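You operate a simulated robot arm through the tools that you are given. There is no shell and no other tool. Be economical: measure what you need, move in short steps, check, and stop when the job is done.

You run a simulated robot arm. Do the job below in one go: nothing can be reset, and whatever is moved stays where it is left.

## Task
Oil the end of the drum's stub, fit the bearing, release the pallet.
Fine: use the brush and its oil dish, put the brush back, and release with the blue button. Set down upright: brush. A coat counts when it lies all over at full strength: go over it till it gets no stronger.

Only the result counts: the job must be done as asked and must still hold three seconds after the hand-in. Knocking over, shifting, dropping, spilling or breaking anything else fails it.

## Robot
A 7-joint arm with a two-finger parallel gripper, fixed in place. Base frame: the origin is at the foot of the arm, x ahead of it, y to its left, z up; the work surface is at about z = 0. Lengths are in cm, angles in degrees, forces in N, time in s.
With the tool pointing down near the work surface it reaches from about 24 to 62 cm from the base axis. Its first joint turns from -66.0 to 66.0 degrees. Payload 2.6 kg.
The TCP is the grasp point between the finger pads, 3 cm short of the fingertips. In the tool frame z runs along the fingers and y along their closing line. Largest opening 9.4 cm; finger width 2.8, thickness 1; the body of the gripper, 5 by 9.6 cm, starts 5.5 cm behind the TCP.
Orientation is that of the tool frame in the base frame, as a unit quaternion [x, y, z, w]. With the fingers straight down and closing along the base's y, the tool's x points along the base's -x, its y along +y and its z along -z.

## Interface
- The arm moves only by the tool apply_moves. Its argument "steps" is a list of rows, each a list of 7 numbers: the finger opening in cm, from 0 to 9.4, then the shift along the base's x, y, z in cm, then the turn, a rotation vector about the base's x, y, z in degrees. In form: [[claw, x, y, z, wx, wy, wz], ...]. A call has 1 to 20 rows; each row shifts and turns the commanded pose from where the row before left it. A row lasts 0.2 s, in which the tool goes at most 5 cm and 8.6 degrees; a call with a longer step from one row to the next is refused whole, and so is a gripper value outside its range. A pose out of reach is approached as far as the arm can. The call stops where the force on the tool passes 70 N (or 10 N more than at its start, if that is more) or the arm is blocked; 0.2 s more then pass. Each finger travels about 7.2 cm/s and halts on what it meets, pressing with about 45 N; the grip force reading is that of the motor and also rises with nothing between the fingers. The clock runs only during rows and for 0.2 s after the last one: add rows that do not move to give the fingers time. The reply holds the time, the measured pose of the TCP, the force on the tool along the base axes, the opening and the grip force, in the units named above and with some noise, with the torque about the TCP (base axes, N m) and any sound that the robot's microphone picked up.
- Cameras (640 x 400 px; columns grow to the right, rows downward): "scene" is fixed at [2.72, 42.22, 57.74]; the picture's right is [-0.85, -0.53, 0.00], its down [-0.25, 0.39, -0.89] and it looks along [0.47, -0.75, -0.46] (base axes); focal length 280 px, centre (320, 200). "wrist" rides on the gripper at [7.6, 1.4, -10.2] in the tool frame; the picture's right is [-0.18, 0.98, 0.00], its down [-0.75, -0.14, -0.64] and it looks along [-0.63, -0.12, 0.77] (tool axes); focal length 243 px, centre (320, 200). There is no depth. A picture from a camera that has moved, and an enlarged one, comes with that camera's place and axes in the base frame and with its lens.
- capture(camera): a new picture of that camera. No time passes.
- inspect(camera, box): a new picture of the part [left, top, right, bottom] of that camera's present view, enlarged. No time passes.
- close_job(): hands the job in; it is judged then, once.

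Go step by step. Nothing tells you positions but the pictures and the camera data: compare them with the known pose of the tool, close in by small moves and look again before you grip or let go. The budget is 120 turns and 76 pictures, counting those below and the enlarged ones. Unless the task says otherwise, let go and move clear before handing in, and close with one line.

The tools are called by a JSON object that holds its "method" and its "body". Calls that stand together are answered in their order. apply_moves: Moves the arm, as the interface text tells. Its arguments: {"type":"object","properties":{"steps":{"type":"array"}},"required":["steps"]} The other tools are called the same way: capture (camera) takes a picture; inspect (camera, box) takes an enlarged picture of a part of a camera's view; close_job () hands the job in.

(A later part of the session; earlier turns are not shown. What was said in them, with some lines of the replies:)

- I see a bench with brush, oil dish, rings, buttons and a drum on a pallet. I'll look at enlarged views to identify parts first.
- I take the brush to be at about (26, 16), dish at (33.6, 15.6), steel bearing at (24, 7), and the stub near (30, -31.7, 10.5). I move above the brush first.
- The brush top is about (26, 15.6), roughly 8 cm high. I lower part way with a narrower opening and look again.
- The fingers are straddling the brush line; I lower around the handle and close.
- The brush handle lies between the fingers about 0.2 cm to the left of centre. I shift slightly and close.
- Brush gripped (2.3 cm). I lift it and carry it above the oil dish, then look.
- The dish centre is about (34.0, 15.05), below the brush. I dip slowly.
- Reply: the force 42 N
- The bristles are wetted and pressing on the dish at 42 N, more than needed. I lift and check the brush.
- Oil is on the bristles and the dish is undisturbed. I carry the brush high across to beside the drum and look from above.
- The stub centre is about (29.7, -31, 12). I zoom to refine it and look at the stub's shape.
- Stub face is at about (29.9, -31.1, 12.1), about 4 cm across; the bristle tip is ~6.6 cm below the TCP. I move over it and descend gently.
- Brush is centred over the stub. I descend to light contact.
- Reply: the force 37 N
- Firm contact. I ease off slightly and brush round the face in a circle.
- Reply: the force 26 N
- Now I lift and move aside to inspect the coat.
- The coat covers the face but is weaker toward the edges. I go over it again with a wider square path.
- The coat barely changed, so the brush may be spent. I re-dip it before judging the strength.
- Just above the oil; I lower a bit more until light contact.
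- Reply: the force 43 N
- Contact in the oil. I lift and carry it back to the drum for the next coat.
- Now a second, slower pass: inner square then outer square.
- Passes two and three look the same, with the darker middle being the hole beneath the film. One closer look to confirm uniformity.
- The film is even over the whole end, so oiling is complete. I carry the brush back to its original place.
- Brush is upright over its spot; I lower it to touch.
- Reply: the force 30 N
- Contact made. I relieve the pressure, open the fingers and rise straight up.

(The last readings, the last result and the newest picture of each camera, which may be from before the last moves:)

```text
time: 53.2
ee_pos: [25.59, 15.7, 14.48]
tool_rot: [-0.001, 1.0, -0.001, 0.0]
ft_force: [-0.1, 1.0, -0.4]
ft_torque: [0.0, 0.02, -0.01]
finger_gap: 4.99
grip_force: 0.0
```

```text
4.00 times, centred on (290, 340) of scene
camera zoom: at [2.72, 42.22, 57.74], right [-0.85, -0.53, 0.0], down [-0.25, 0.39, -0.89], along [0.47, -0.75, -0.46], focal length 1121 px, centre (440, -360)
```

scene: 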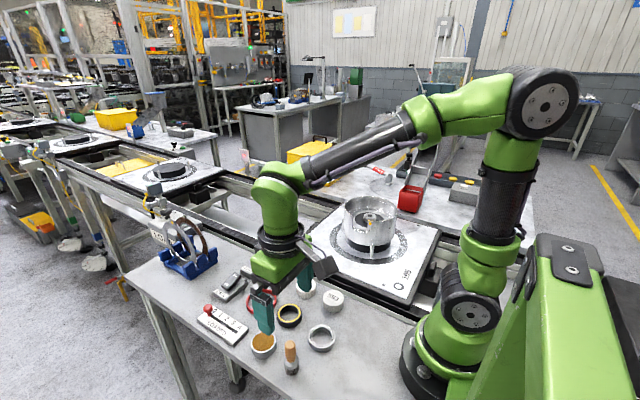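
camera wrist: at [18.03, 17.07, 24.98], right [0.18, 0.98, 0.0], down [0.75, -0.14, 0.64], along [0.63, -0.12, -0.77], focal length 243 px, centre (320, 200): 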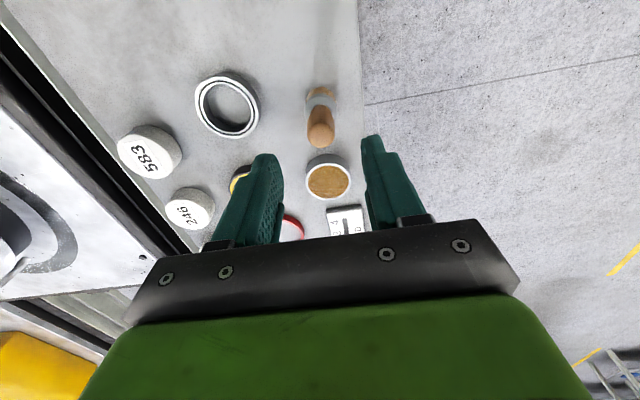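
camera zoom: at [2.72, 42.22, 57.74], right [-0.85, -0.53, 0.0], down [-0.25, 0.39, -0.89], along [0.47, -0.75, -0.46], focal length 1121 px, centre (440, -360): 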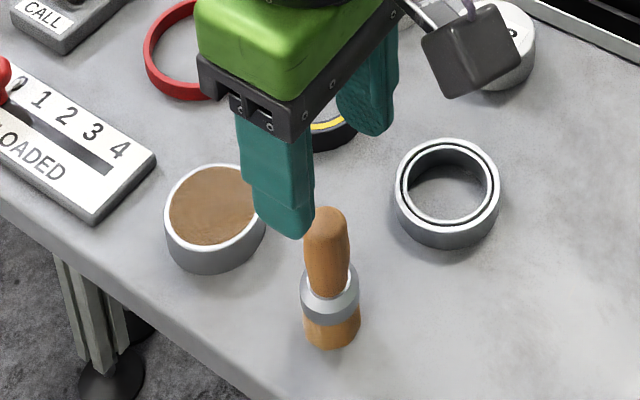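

Brush stands upright at its place. Next the bearing at about (24.2, 7): I open fully and go above it.

{"method": "apply_moves", "body": {"steps": [[6, 0, -3, 1, 0, 0, 0], [8, -0.7, -3, 0, 0, 0, 0], [9.4, -0.7, -2.7, 0, 0, 0, 0], [9.4, 0, 0, -3, 0, 0, 0], [9.4, 0, 0, -2, 0, 0, 0], [9.4, 0, 0, 0, 0, 0, 0]]}}

{"method": "capture", "body": {"camera": "wrist"}}

{"method": "inspect", "body": {"camera": "scene", "box": [270, 290, 370, 390]}}

```text
time: 54.6
ee_pos: [24.25, 6.94, 10.56]
tool_rot: [0.0, 1.0, -0.001, 0.0]
ft_force: [0.4, 0.1, 0.7]
ft_torque: [0.0, 0.01, 0.0]
finger_gap: 9.4
grip_force: 0.1
```

```text
38 pictures are left
camera wrist: at [16.58, 8.24, 20.85], right [0.18, 0.98, 0.0], down [0.75, -0.14, 0.64], along [0.63, -0.12, -0.77], focal length 243 px, centre (320, 200)
```

wrist: 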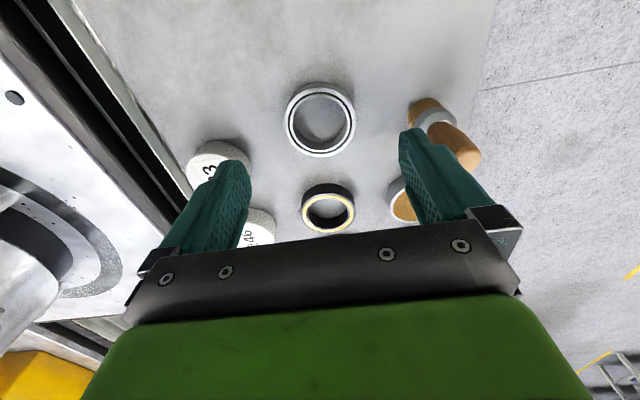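

```text
4.00 times, centred on (320, 340) of scene
camera zoom: at [2.72, 42.22, 57.74], right [-0.85, -0.53, 0.0], down [-0.25, 0.39, -0.89], along [0.47, -0.75, -0.46], focal length 1121 px, centre (320, -360)
```

zoom: 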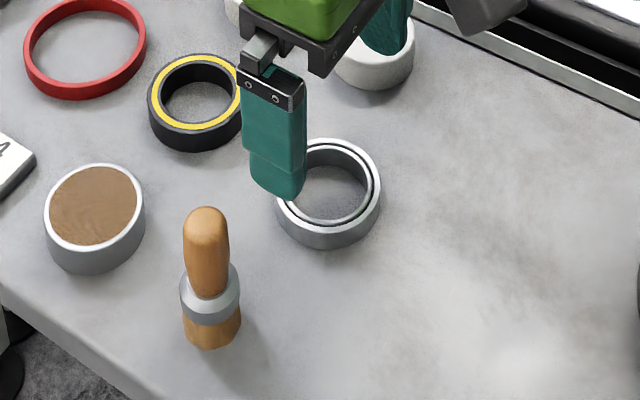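

Bearing centre is about (23.85, 6.9). I descend around it to near the table.

{"method": "apply_moves", "body": {"steps": [[9.4, -0.35, 0, -2.5, 0, 0, 0], [9.4, 0, 0, -2.5, 0, 0, 0], [9.4, 0, 0, -1.5, 0, 0, 0], [9.4, 0, 0, -0.6, 0, 0, 0], [9.4, 0, 0, 0, 0, 0, 0]]}}

{"method": "capture", "body": {"camera": "wrist"}}

{"method": "inspect", "body": {"camera": "scene", "box": [270, 290, 370, 390]}}

```text
time: 55.8
ee_pos: [23.77, 6.92, 3.39]
tool_rot: [0.001, 1.0, -0.001, 0.001]
ft_force: [-0.1, -0.2, 0.9]
ft_torque: [0.0, 0.02, 0.02]
finger_gap: 9.4
grip_force: 0.0
```

```text
36 pictures are left
camera wrist: at [16.19, 8.21, 13.72], right [0.19, 0.98, 0.0], down [0.75, -0.14, 0.64], along [0.63, -0.12, -0.77], focal length 243 px, centre (320, 200)
```

wrist: 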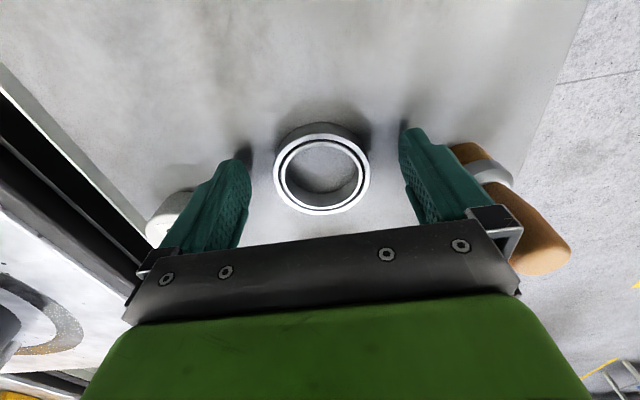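

```text
4.00 times, centred on (320, 340) of scene
camera zoom: at [2.72, 42.22, 57.74], right [-0.85, -0.53, 0.0], down [-0.25, 0.39, -0.89], along [0.47, -0.75, -0.46], focal length 1121 px, centre (320, -360)
```

zoom: 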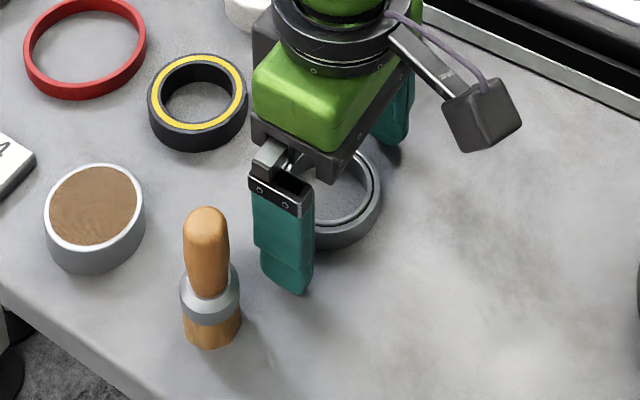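

The bearing sits centred between the fingers. I close on it.

{"method": "apply_moves", "body": {"steps": [[8, -0.1, 0, 0, 0, 0, 0], [7, 0, 0, 0, 0, 0, 0], [6, 0, 0, 0, 0, 0, 0], [5.4, 0, 0, 0, 0, 0, 0], [4.8, 0, 0, 0, 0, 0, 0], [4.8, 0, 0, 0, 0, 0, 0]]}}

{"method": "capture", "body": {"camera": "wrist"}}

```text
time: 57.2
ee_pos: [23.73, 6.96, 3.46]
tool_rot: [0.0, 1.0, 0.0, 0.0]
ft_force: [-0.7, 0.4, 1.2]
ft_torque: [0.1, 0.08, -0.01]
finger_gap: 5.91
grip_force: 45.3
```

```text
34 pictures are left
camera wrist: at [16.09, 8.3, 13.75], right [0.18, 0.98, 0.0], down [0.75, -0.14, 0.64], along [0.63, -0.12, -0.77], focal length 243 px, centre (320, 200)
```

wrist: 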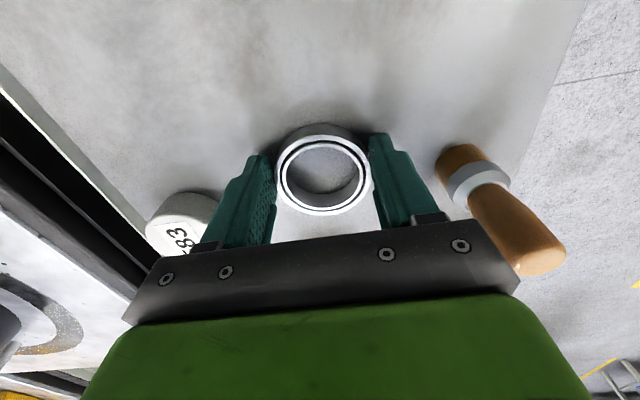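

Bearing gripped (5.9 cm). I lift it and carry it above the drum.

{"method": "apply_moves", "body": {"steps": [[4.8, 0, 0, 1.5, 0, 0, 0], [4.8, 0, 0, 4, 0, 0, 0], [4.8, 1, 0, 4.5, 0, 0, 0], [4.8, 1, 0, 4.5, 0, 0, 0], [4.8, 1, 0, 4.5, 0, 0, 0], [4.8, 1, -2, 4, 0, 0, 0], [4.8, 1, -4, 0, 0, 0, 0], [4.8, 1, -4, 0, 0, 0, 0], [4.8, 0, -4, 0, 0, 0, 0], [4.8, 0, -4, 0, 0, 0, 0], [4.8, 0, -4, 0, 0, 0, 0], [4.8, 0, -4, 0, 0, 0, 0], [4.8, 0, -4, 0, 0, 0, 0], [4.8, 0, -4, 0, 0, 0, 0], [4.8, 0, -3.9, 0, 0, 0, 0], [4.8, 0, 0, 0, 0, 0, 0]]}}

{"method": "capture", "body": {"camera": "wrist"}}

{"method": "inspect", "body": {"camera": "scene", "box": [320, 140, 420, 240]}}

```text
time: 60.6
ee_pos: [29.71, -31.06, 26.49]
tool_rot: [0.0, 1.0, 0.001, 0.0]
ft_force: [0.4, -0.7, -1.0]
ft_torque: [0.03, 0.0, 0.01]
finger_gap: 5.87
grip_force: 45.5
```

```text
33 pictures are left
camera wrist: at [22.14, -29.68, 36.82], right [0.18, 0.98, 0.0], down [0.75, -0.14, 0.64], along [0.63, -0.12, -0.77], focal length 243 px, centre (320, 200)
```

wrist: 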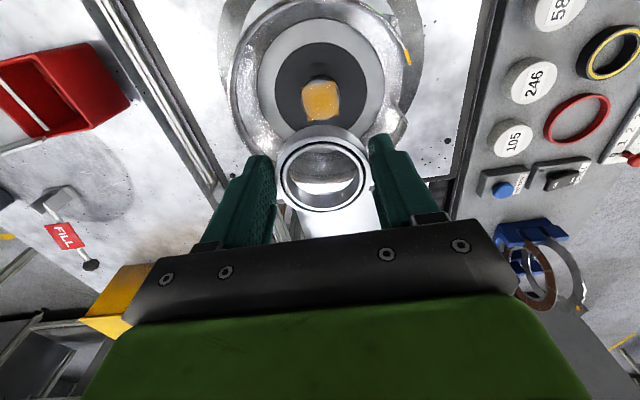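

```text
4.00 times, centred on (370, 190) of scene
camera zoom: at [2.72, 42.21, 57.74], right [-0.85, -0.53, 0.0], down [-0.25, 0.39, -0.89], along [0.47, -0.75, -0.46], focal length 1121 px, centre (120, 240)
```

zoom: 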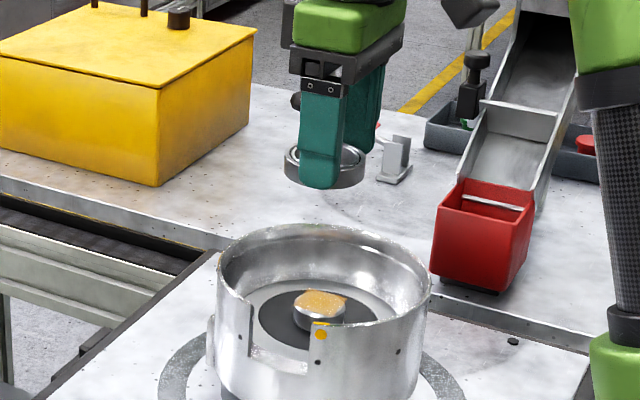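

Stub and bearing are both in view; I zoom to measure alignment.

{"method": "inspect", "body": {"camera": "wrist", "box": [260, 60, 390, 220]}}

```text
2.50 times, centred on (325, 140) of wrist
camera zoom: at [22.14, -29.68, 36.82], right [0.18, 0.98, 0.0], down [0.75, -0.14, 0.64], along [0.63, -0.12, -0.77], focal length 606 px, centre (308, 350)
```

zoom: 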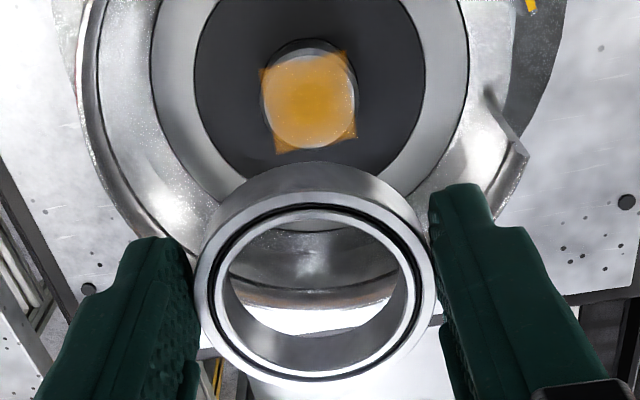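

Alignment is within ~2 mm. I lower until the bearing hovers about 2 cm above the stub and re-measure.

{"method": "apply_moves", "body": {"steps": [[4.8, -0.05, -0.1, -3, 0, 0, 0], [4.8, 0, 0, -3, 0, 0, 0], [4.8, 0, 0, -3, 0, 0, 0], [4.8, 0, 0, 0, 0, 0, 0]]}}

{"method": "inspect", "body": {"camera": "wrist", "box": [260, 80, 390, 220]}}

{"method": "inspect", "body": {"camera": "scene", "box": [350, 180, 400, 220]}}

```text
time: 61.6
ee_pos: [29.67, -31.15, 17.46]
tool_rot: [0.0, 1.0, 0.0, 0.0]
ft_force: [-0.4, 0.0, -0.9]
ft_torque: [-0.01, -0.01, 0.01]
finger_gap: 5.89
grip_force: 45.4
```

```text
2.86 times, centred on (325, 150) of wrist
camera zoom: at [22.03, -29.71, 27.77], right [0.18, 0.98, 0.0], down [0.75, -0.14, 0.64], along [0.63, -0.12, -0.77], focal length 693 px, centre (306, 343)
```

zoom: 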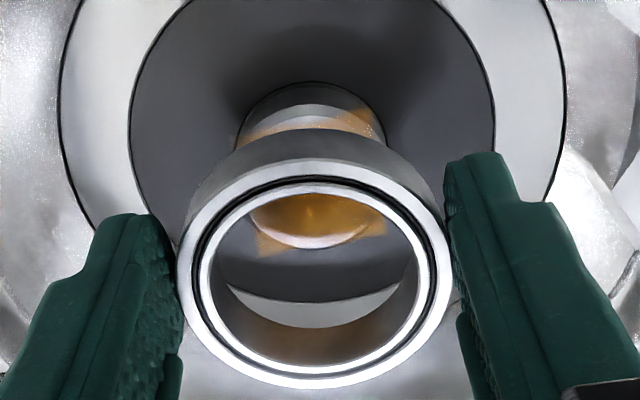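

```text
10.00 times, centred on (375, 200) of scene
camera zoom: at [2.72, 42.22, 57.74], right [-0.85, -0.53, 0.0], down [-0.25, 0.39, -0.89], along [0.47, -0.75, -0.46], focal length 2802 px, centre (-230, 200)
```

zoom: 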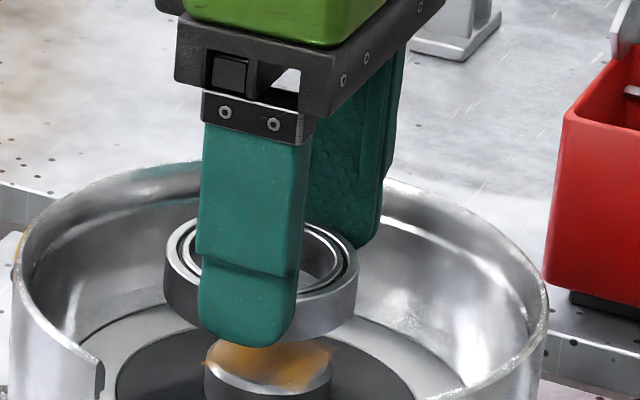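

The scene view shows the bearing about 0.45 cm too far in +x (it is only ~1.35 cm tall). I correct and look again slightly lower.

{"method": "apply_moves", "body": {"steps": [[4.8, -0.45, -0.02, 0, 0, 0, 0], [4.8, 0, 0, -0.8, 0, 0, 0], [4.8, 0, 0, 0, 0, 0, 0]]}}

{"method": "inspect", "body": {"camera": "wrist", "box": [260, 80, 390, 220]}}

{"method": "inspect", "body": {"camera": "scene", "box": [350, 190, 400, 230]}}

```text
time: 62.4
ee_pos: [29.26, -31.14, 16.68]
tool_rot: [0.0, 1.0, 0.0, 0.0]
ft_force: [1.1, -0.3, -2.0]
ft_torque: [-0.04, 0.0, 0.0]
finger_gap: 5.9
grip_force: 44.8
```

```text
2.86 times, centred on (325, 150) of wrist
camera zoom: at [21.67, -29.73, 26.95], right [0.18, 0.98, 0.0], down [0.75, -0.14, 0.64], along [0.63, -0.12, -0.77], focal length 693 px, centre (306, 343)
```

zoom: 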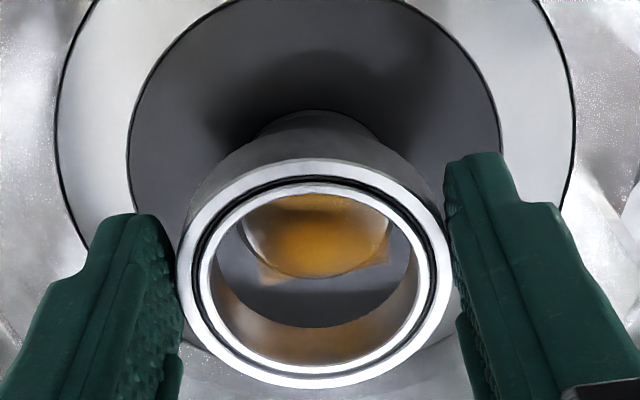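

```text
10.00 times, centred on (375, 210) of scene
camera zoom: at [2.72, 42.22, 57.74], right [-0.85, -0.53, 0.0], down [-0.25, 0.39, -0.89], along [0.47, -0.75, -0.46], focal length 2802 px, centre (-230, 100)
```

zoom: 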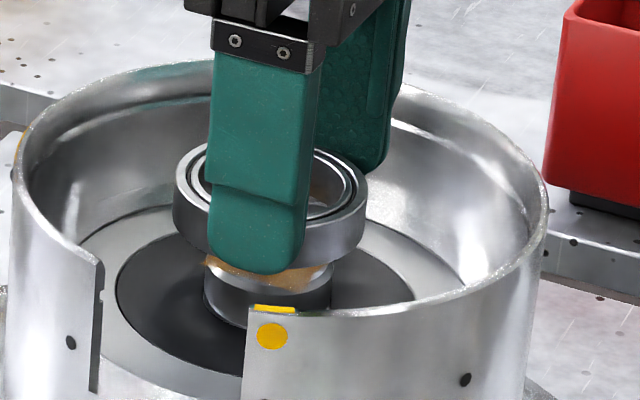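

Nearly concentric; a 1 mm trim in -x and then a gentle descent onto the stub.

{"method": "apply_moves", "body": {"steps": [[4.8, -0.13, 0.04, -0.3, 0, 0, 0], [4.8, 0, 0, -0.4, 0, 0, 0], [4.8, 0, 0, -0.3, 0, 0, 0], [4.8, 0, 0, -0.2, 0, 0, 0], [4.8, 0, 0, 0, 0, 0, 0]]}}

```text
time: 63.6
ee_pos: [29.01, -31.04, 15.35]
tool_rot: [0.0, 1.0, 0.001, 0.0]
ft_force: [-0.3, 0.0, -1.5]
ft_torque: [0.02, -0.01, 0.01]
finger_gap: 5.89
grip_force: 45.2
```

{"method": "apply_moves", "body": {"steps": [[4.8, 0, 0, -0.2, 0, 0, 0], [4.8, 0, 0, -0.2, 0, 0, 0], [4.8, 0, 0, 0, 0, 0, 0]]}}

{"method": "inspect", "body": {"camera": "scene", "box": [350, 190, 400, 230]}}

{"method": "inspect", "body": {"camera": "wrist", "box": [260, 80, 390, 220]}}

```text
time: 64.4
ee_pos: [28.94, -31.1, 15.03]
tool_rot: [0.001, 1.0, -0.001, 0.0]
ft_force: [-0.4, 0.5, -1.1]
ft_torque: [0.01, 0.0, -0.03]
finger_gap: 5.92
grip_force: 45.3
```

```text
10.00 times, centred on (375, 210) of scene
camera zoom: at [2.72, 42.22, 57.74], right [-0.85, -0.53, 0.0], down [-0.25, 0.39, -0.89], along [0.47, -0.75, -0.46], focal length 2802 px, centre (-230, 100)
```

zoom: 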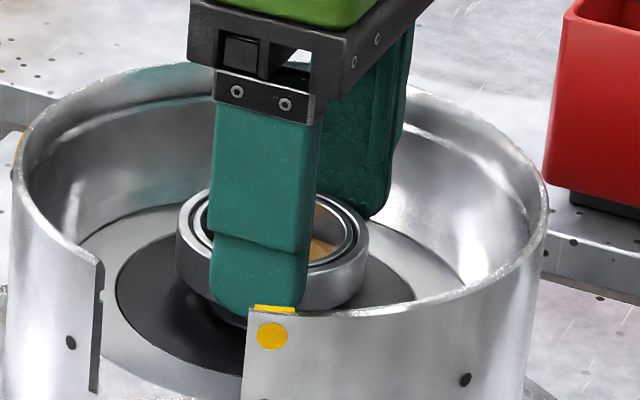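

```text
2.86 times, centred on (325, 150) of wrist
camera zoom: at [21.45, -29.7, 25.36], right [0.18, 0.98, 0.0], down [0.75, -0.14, 0.64], along [0.63, -0.12, -0.77], focal length 693 px, centre (306, 343)
```

zoom: 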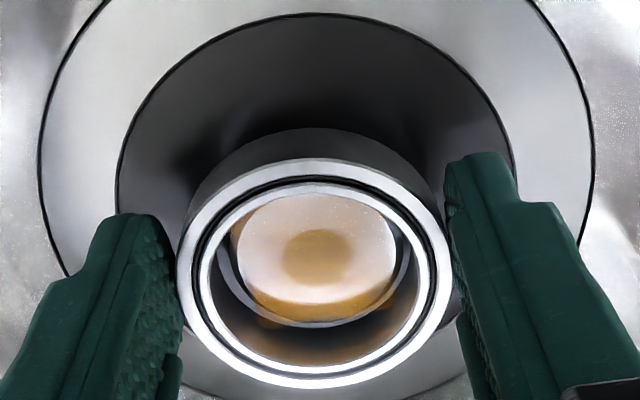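

The stub shows concentric inside the bore with no contact force. I trim +0.08 in x and keep descending.

{"method": "apply_moves", "body": {"steps": [[4.8, 0.08, 0, 0, 0, 0, 0], [4.8, 0, 0, -0.2, 0, 0, 0], [4.8, 0, 0, -0.2, 0, 0, 0], [4.8, 0, 0, 0, 0, 0, 0]]}}

```text
time: 65.4
ee_pos: [29.22, -31.11, 14.64]
tool_rot: [0.0, 1.0, -0.001, 0.0]
ft_force: [0.4, 1.2, -1.5]
ft_torque: [-0.02, 0.01, 0.02]
finger_gap: 5.9
grip_force: 44.7
```

{"method": "apply_moves", "body": {"steps": [[4.8, 0, 0, -0.15, 0, 0, 0], [4.8, 0, 0, -0.15, 0, 0, 0], [4.8, 0, 0, 0, 0, 0, 0]]}}

{"method": "inspect", "body": {"camera": "scene", "box": [350, 190, 400, 230]}}

{"method": "inspect", "body": {"camera": "wrist", "box": [260, 80, 390, 220]}}

```text
time: 66.2
ee_pos: [29.21, -30.92, 14.35]
tool_rot: [0.001, 1.0, 0.0, -0.001]
ft_force: [-3.4, 0.5, -0.5]
ft_torque: [-0.01, 0.13, -0.01]
finger_gap: 5.91
grip_force: 44.9
```

```text
10.00 times, centred on (375, 210) of scene
camera zoom: at [2.72, 42.22, 57.74], right [-0.85, -0.53, 0.0], down [-0.25, 0.39, -0.89], along [0.47, -0.75, -0.46], focal length 2802 px, centre (-230, 100)
```

zoom: 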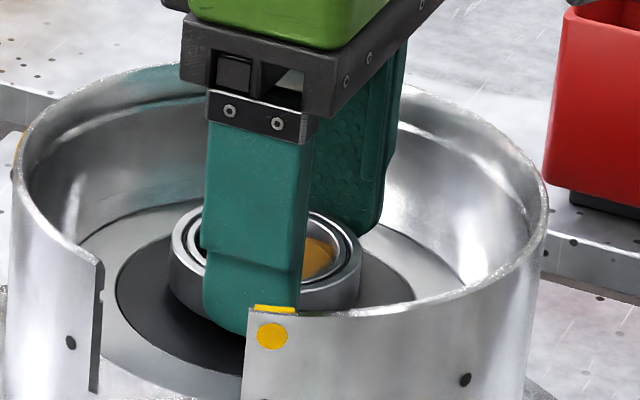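

```text
2.86 times, centred on (325, 150) of wrist
camera zoom: at [21.6, -29.63, 24.72], right [0.19, 0.98, 0.0], down [0.75, -0.14, 0.64], along [0.63, -0.12, -0.77], focal length 693 px, centre (306, 343)
```

zoom: 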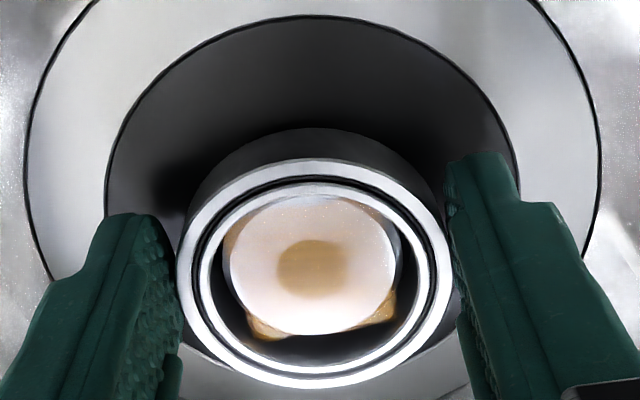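

The bearing is on the stub with slight side force in -x; I relieve it and keep lowering.

{"method": "apply_moves", "body": {"steps": [[4.8, -0.04, 0, 0, 0, 0, 0], [4.8, 0, 0, -0.15, 0, 0, 0], [4.8, 0, 0, -0.15, 0, 0, 0], [4.8, 0, 0, 0, 0, 0, 0]]}}

```text
time: 67.2
ee_pos: [29.02, -30.93, 14.08]
tool_rot: [0.0, 1.0, 0.001, 0.0]
ft_force: [0.4, -0.1, -1.5]
ft_torque: [0.03, 0.01, 0.0]
finger_gap: 5.9
grip_force: 44.8
```

{"method": "apply_moves", "body": {"steps": [[4.8, 0, 0, -0.15, 0, 0, 0], [4.8, 0, 0, -0.15, 0, 0, 0], [4.8, 0, 0, 0, 0, 0, 0]]}}

```text
time: 68.0
ee_pos: [29.26, -30.91, 13.94]
tool_rot: [0.001, 1.0, -0.001, 0.0]
ft_force: [-8.0, 3.3, 20.3]
ft_torque: [0.5, 0.33, 0.11]
finger_gap: 5.89
grip_force: 45.0
```

Vertical contact; I check whether this is the seat.

{"method": "inspect", "body": {"camera": "scene", "box": [350, 190, 400, 230]}}

{"method": "inspect", "body": {"camera": "wrist", "box": [260, 80, 390, 220]}}

```text
10.00 times, centred on (375, 210) of scene
camera zoom: at [2.71, 42.22, 57.74], right [-0.85, -0.53, 0.0], down [-0.25, 0.39, -0.89], along [0.47, -0.75, -0.46], focal length 2802 px, centre (-230, 100)
```

zoom: 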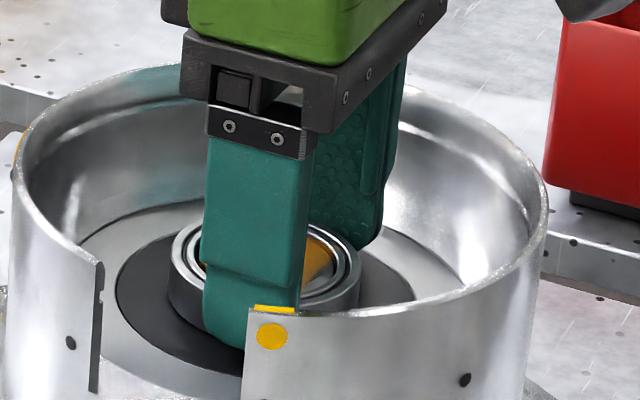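

```text
2.86 times, centred on (325, 150) of wrist
camera zoom: at [21.53, -29.55, 24.25], right [0.19, 0.98, 0.0], down [0.75, -0.14, 0.64], along [0.63, -0.12, -0.77], focal length 693 px, centre (306, 343)
```

zoom: 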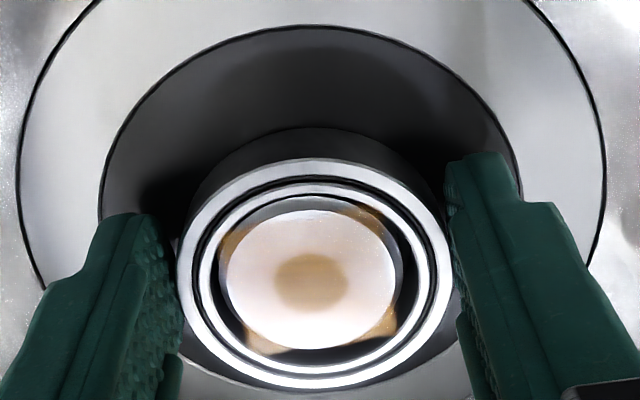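

Heights suggest it's at the disc. I ease the side load and press a little to confirm the seat.

{"method": "apply_moves", "body": {"steps": [[4.8, -0.05, 0.02, 0, 0, 0, 0], [4.8, 0, 0, -0.1, 0, 0, 0], [4.8, 0, 0, 0, 0, 0, 0]]}}

```text
time: 68.8
ee_pos: [29.08, -30.97, 13.95]
tool_rot: [0.0, 1.0, -0.002, 0.002]
ft_force: [-3.7, 3.5, 34.0]
ft_torque: [0.28, -0.15, 0.19]
finger_gap: 5.92
grip_force: 45.4
```

Hard stop at the same height: seated. I relieve pressure, open and rise straight up.

{"method": "apply_moves", "body": {"steps": [[4.8, 0, 0, 0.15, 0, 0, 0], [6.2, 0, 0, 0, 0, 0, 0], [7, 0, 0, 0, 0, 0, 0], [8, 0, 0, 0, 0, 0, 0], [8, 0, 0, 0, 0, 0, 0], [8, 0, 0, 2, 0, 0, 0], [8, 0, 0, 4, 0, 0, 0], [8, 0, 0, 4.5, 0, 0, 0], [8, 0, 4, 2, 0, 0, 0], [8, 0, 0, 0, 0, 0, 0]]}}

{"method": "inspect", "body": {"camera": "wrist", "box": [220, 40, 360, 150]}}

{"method": "inspect", "body": {"camera": "scene", "box": [350, 190, 400, 230]}}

```text
time: 71.0
ee_pos: [28.9, -27.04, 26.23]
tool_rot: [0.0, 1.0, 0.0, -0.001]
ft_force: [0.4, -0.3, -0.3]
ft_torque: [0.02, 0.01, -0.02]
finger_gap: 7.96
grip_force: 0.1
```

```text
3.64 times, centred on (290, 95) of wrist
camera zoom: at [21.34, -25.57, 36.53], right [0.18, 0.98, 0.0], down [0.75, -0.14, 0.64], along [0.63, -0.12, -0.77], focal length 882 px, centre (429, 582)
```

zoom: 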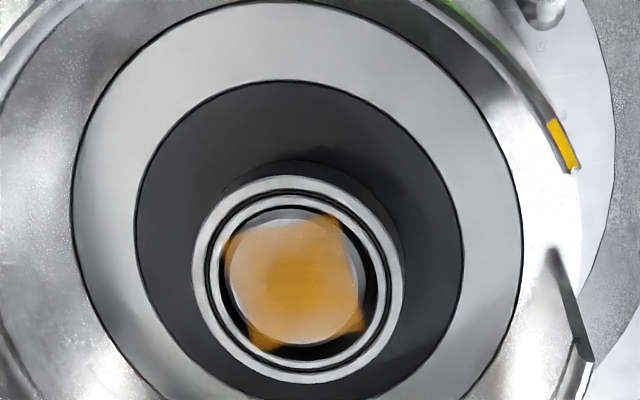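

```text
10.00 times, centred on (375, 210) of scene
camera zoom: at [2.72, 42.22, 57.74], right [-0.85, -0.53, 0.0], down [-0.25, 0.39, -0.89], along [0.47, -0.75, -0.46], focal length 2802 px, centre (-230, 100)
```

zoom: 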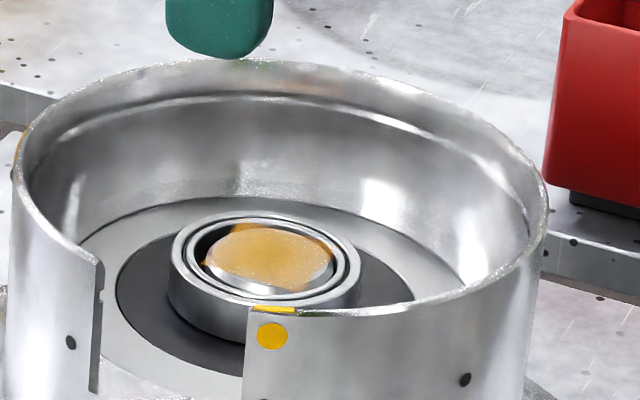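

The bearing is seated level on the stub. Now the blue RELEASE button at about (53.4, -3.1, 3.5): I close the fingers and move above it.

{"method": "apply_moves", "body": {"steps": [[6, 2.7, 2.6, 0, 0, 0, 0], [4, 2.7, 2.7, 0, 0, 0, 0], [2, 2.7, 2.7, 0, 0, 0, 0], [0.5, 2.7, 2.7, 0, 0, 0, 0], [0, 2.7, 2.7, 0, 0, 0, 0], [0, 2.7, 2.6, -1, 0, 0, 0], [0, 2.7, 2.6, -2, 0, 0, 0], [0, 2.7, 2.6, -2.5, 0, 0, 0], [0, 2.7, 2.6, -2.5, 0, 0, 0], [0, 0, 0, -3, 0, 0, 0], [0, 0, 0, 0, 0, 0, 0]]}}

{"method": "capture", "body": {"camera": "wrist"}}

{"method": "inspect", "body": {"camera": "scene", "box": [200, 210, 320, 310]}}

```text
time: 73.4
ee_pos: [53.24, -3.07, 15.25]
tool_rot: [0.0, 1.0, 0.001, 0.0]
ft_force: [-0.6, 0.2, 0.0]
ft_torque: [-0.02, 0.01, 0.01]
finger_gap: 0.0
grip_force: 33.3
```

```text
18 pictures are left
camera wrist: at [45.62, -1.69, 25.6], right [0.18, 0.98, 0.0], down [0.75, -0.14, 0.64], along [0.63, -0.12, -0.77], focal length 243 px, centre (320, 200)
```

wrist: 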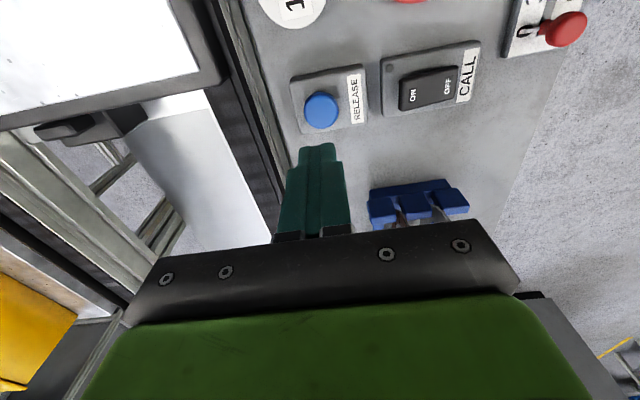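

```text
4.00 times, centred on (260, 260) of scene
camera zoom: at [2.72, 42.22, 57.74], right [-0.85, -0.53, 0.0], down [-0.25, 0.39, -0.89], along [0.47, -0.75, -0.46], focal length 1121 px, centre (560, -40)
```

zoom: 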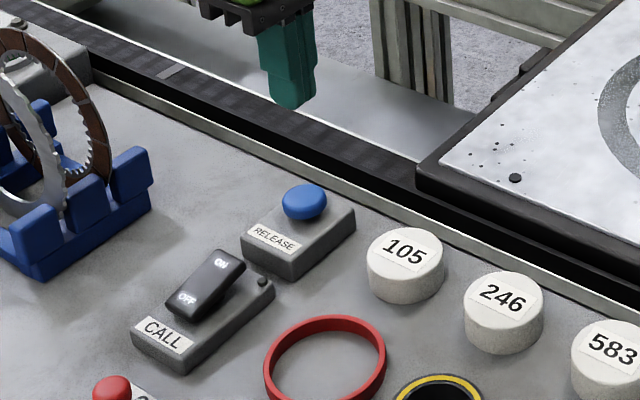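

The button is right beneath at (53.5, -3.15). I descend to just above and press in small steps.

{"method": "apply_moves", "body": {"steps": [[0, 0.25, -0.05, -4, 0, 0, 0], [0, 0, 0, -3, 0, 0, 0], [0, 0, 0, -1, 0, 0, 0], [0, 0, 0, 0, 0, 0, 0]]}}

{"method": "inspect", "body": {"camera": "scene", "box": [240, 230, 300, 290]}}

```text
time: 74.4
ee_pos: [53.44, -3.09, 7.24]
tool_rot: [0.0, 1.0, 0.0, -0.001]
ft_force: [0.0, 0.3, 0.9]
ft_torque: [-0.01, -0.02, -0.01]
finger_gap: 0.0
grip_force: 33.3
```

```text
6.67 times, centred on (270, 260) of scene
camera zoom: at [2.72, 42.22, 57.74], right [-0.85, -0.53, 0.0], down [-0.25, 0.39, -0.89], along [0.47, -0.75, -0.46], focal length 1868 px, centre (653, -200)
```

zoom: 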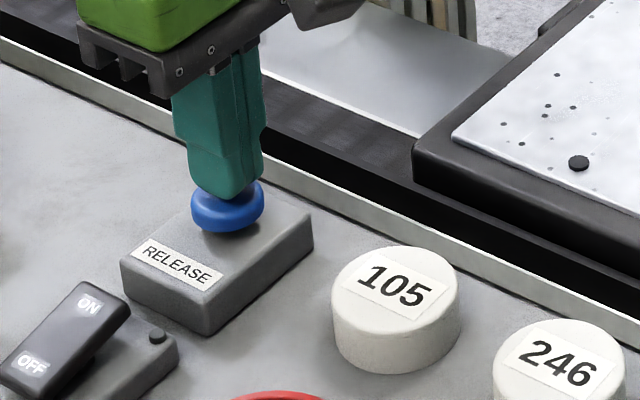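

Fingertips are just over the button; pressing now.

{"method": "apply_moves", "body": {"steps": [[0, 0, 0, -0.3, 0, 0, 0], [0, 0, 0, -0.2, 0, 0, 0], [0, 0, 0, -0.2, 0, 0, 0], [0, 0, 0, 0, 0, 0, 0]]}}

```text
time: 75.4
ee_pos: [53.61, -3.22, 6.64]
tool_rot: [0.0, 1.0, 0.001, 0.0]
ft_force: [-0.4, -0.2, 2.6]
ft_torque: [0.0, -0.03, -0.01]
finger_gap: 0.03
grip_force: 32.8
```

{"method": "apply_moves", "body": {"steps": [[0, 0, 0, -0.15, 0, 0, 0], [0, 0, 0, -0.15, 0, 0, 0], [0, 0, 0, 0, 0, 0, 0]]}}

{"method": "inspect", "body": {"camera": "scene", "box": [200, 160, 460, 310]}}

```text
time: 76.2
ee_pos: [53.65, -3.23, 6.31]
tool_rot: [0.0, 1.0, 0.0, 0.0]
ft_force: [-0.9, 1.4, 2.3]
ft_torque: [0.04, 0.03, 0.02]
finger_gap: 0.01
grip_force: 33.2
heard: click
```

```text
2.46 times, centred on (330, 235) of scene
camera zoom: at [2.72, 42.22, 57.74], right [-0.85, -0.53, 0.0], down [-0.25, 0.39, -0.89], along [0.47, -0.75, -0.46], focal length 690 px, centre (295, 114)
```

zoom: 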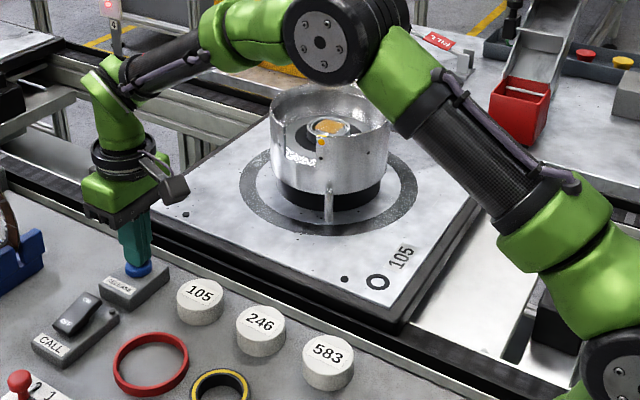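

A click, and the pallet has begun to move off. I lift straight clear of the button.

{"method": "apply_moves", "body": {"steps": [[0, 0, 0, 2, 0, 0, 0], [0, 0, 0, 4, 0, 0, 0], [0, 0, 0, 4, 0, 0, 0], [0, 0, 0, 4, 0, 0, 0], [0, 0, 0, 0, 0, 0, 0], [0, 0, 0, 0, 0, 0, 0], [0, 0, 0, 0, 0, 0, 0], [0, 0, 0, 0, 0, 0, 0], [0, 0, 0, 0, 0, 0, 0], [0, 0, 0, 0, 0, 0, 0]]}}

{"method": "capture", "body": {"camera": "scene"}}

```text
time: 78.4
ee_pos: [53.59, -3.31, 20.24]
tool_rot: [0.0, 1.0, 0.0, 0.0]
ft_force: [0.6, -0.2, -0.6]
ft_torque: [0.0, -0.01, -0.01]
finger_gap: 0.0
grip_force: 32.9
```

```text
14 pictures are left
```

scene: 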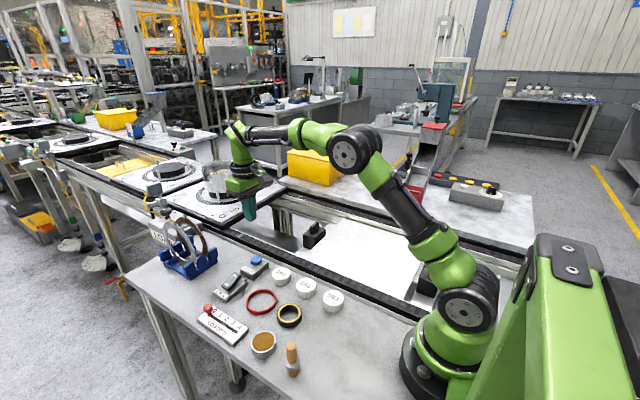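

The pallet has travelled down the line. I move the hand back a little and check the drum and pallet at rest.

{"method": "apply_moves", "body": {"steps": [[0, -3, 2, 3, 0, 0, 0], [0, -4, 2, 0, 0, 0, 0], [0, -4, 2, 0, 0, 0, 0], [0, -4, 0, 0, 0, 0, 0], [0, 0, 0, 0, 0, 0, 0], [0, 0, 0, 0, 0, 0, 0], [0, 0, 0, 0, 0, 0, 0], [0, 0, 0, 0, 0, 0, 0]]}}

{"method": "inspect", "body": {"camera": "scene", "box": [140, 130, 300, 240]}}

{"method": "inspect", "body": {"camera": "scene", "box": [130, 200, 370, 390]}}

```text
time: 80.2
ee_pos: [38.55, 2.87, 23.14]
tool_rot: [0.0, 1.0, 0.0, 0.0]
ft_force: [0.2, -0.1, -0.6]
ft_torque: [-0.03, 0.04, -0.03]
finger_gap: 0.0
grip_force: 32.6
```

```text
3.64 times, centred on (220, 185) of scene
camera zoom: at [2.72, 42.22, 57.74], right [-0.85, -0.53, 0.0], down [-0.25, 0.39, -0.89], along [0.47, -0.75, -0.46], focal length 1019 px, centre (684, 254)
```

zoom: 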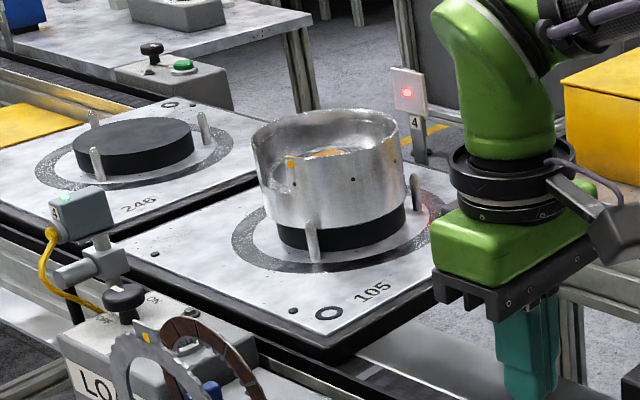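

```text
2.11 times, centred on (250, 295) of scene
camera zoom: at [2.72, 42.22, 57.74], right [-0.85, -0.53, 0.0], down [-0.25, 0.39, -0.89], along [0.47, -0.75, -0.46], focal length 590 px, centre (467, 0)
```

zoom: 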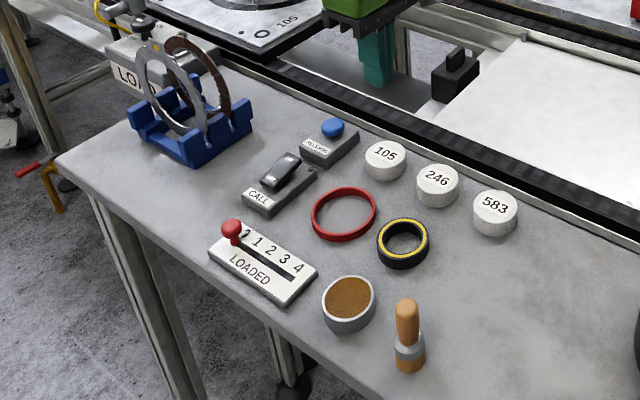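

The pallet has stopped at the next station with the drum on it, the brush stands upright beside the dish, and nothing else is disturbed. I hand in.

{"method": "close_job", "body": {}}

```text
The job is handed in.
```

The end of the stub is oiled evenly, the bearing is seated on it, the brush is back upright in its place, and the pallet was released with the blue button.
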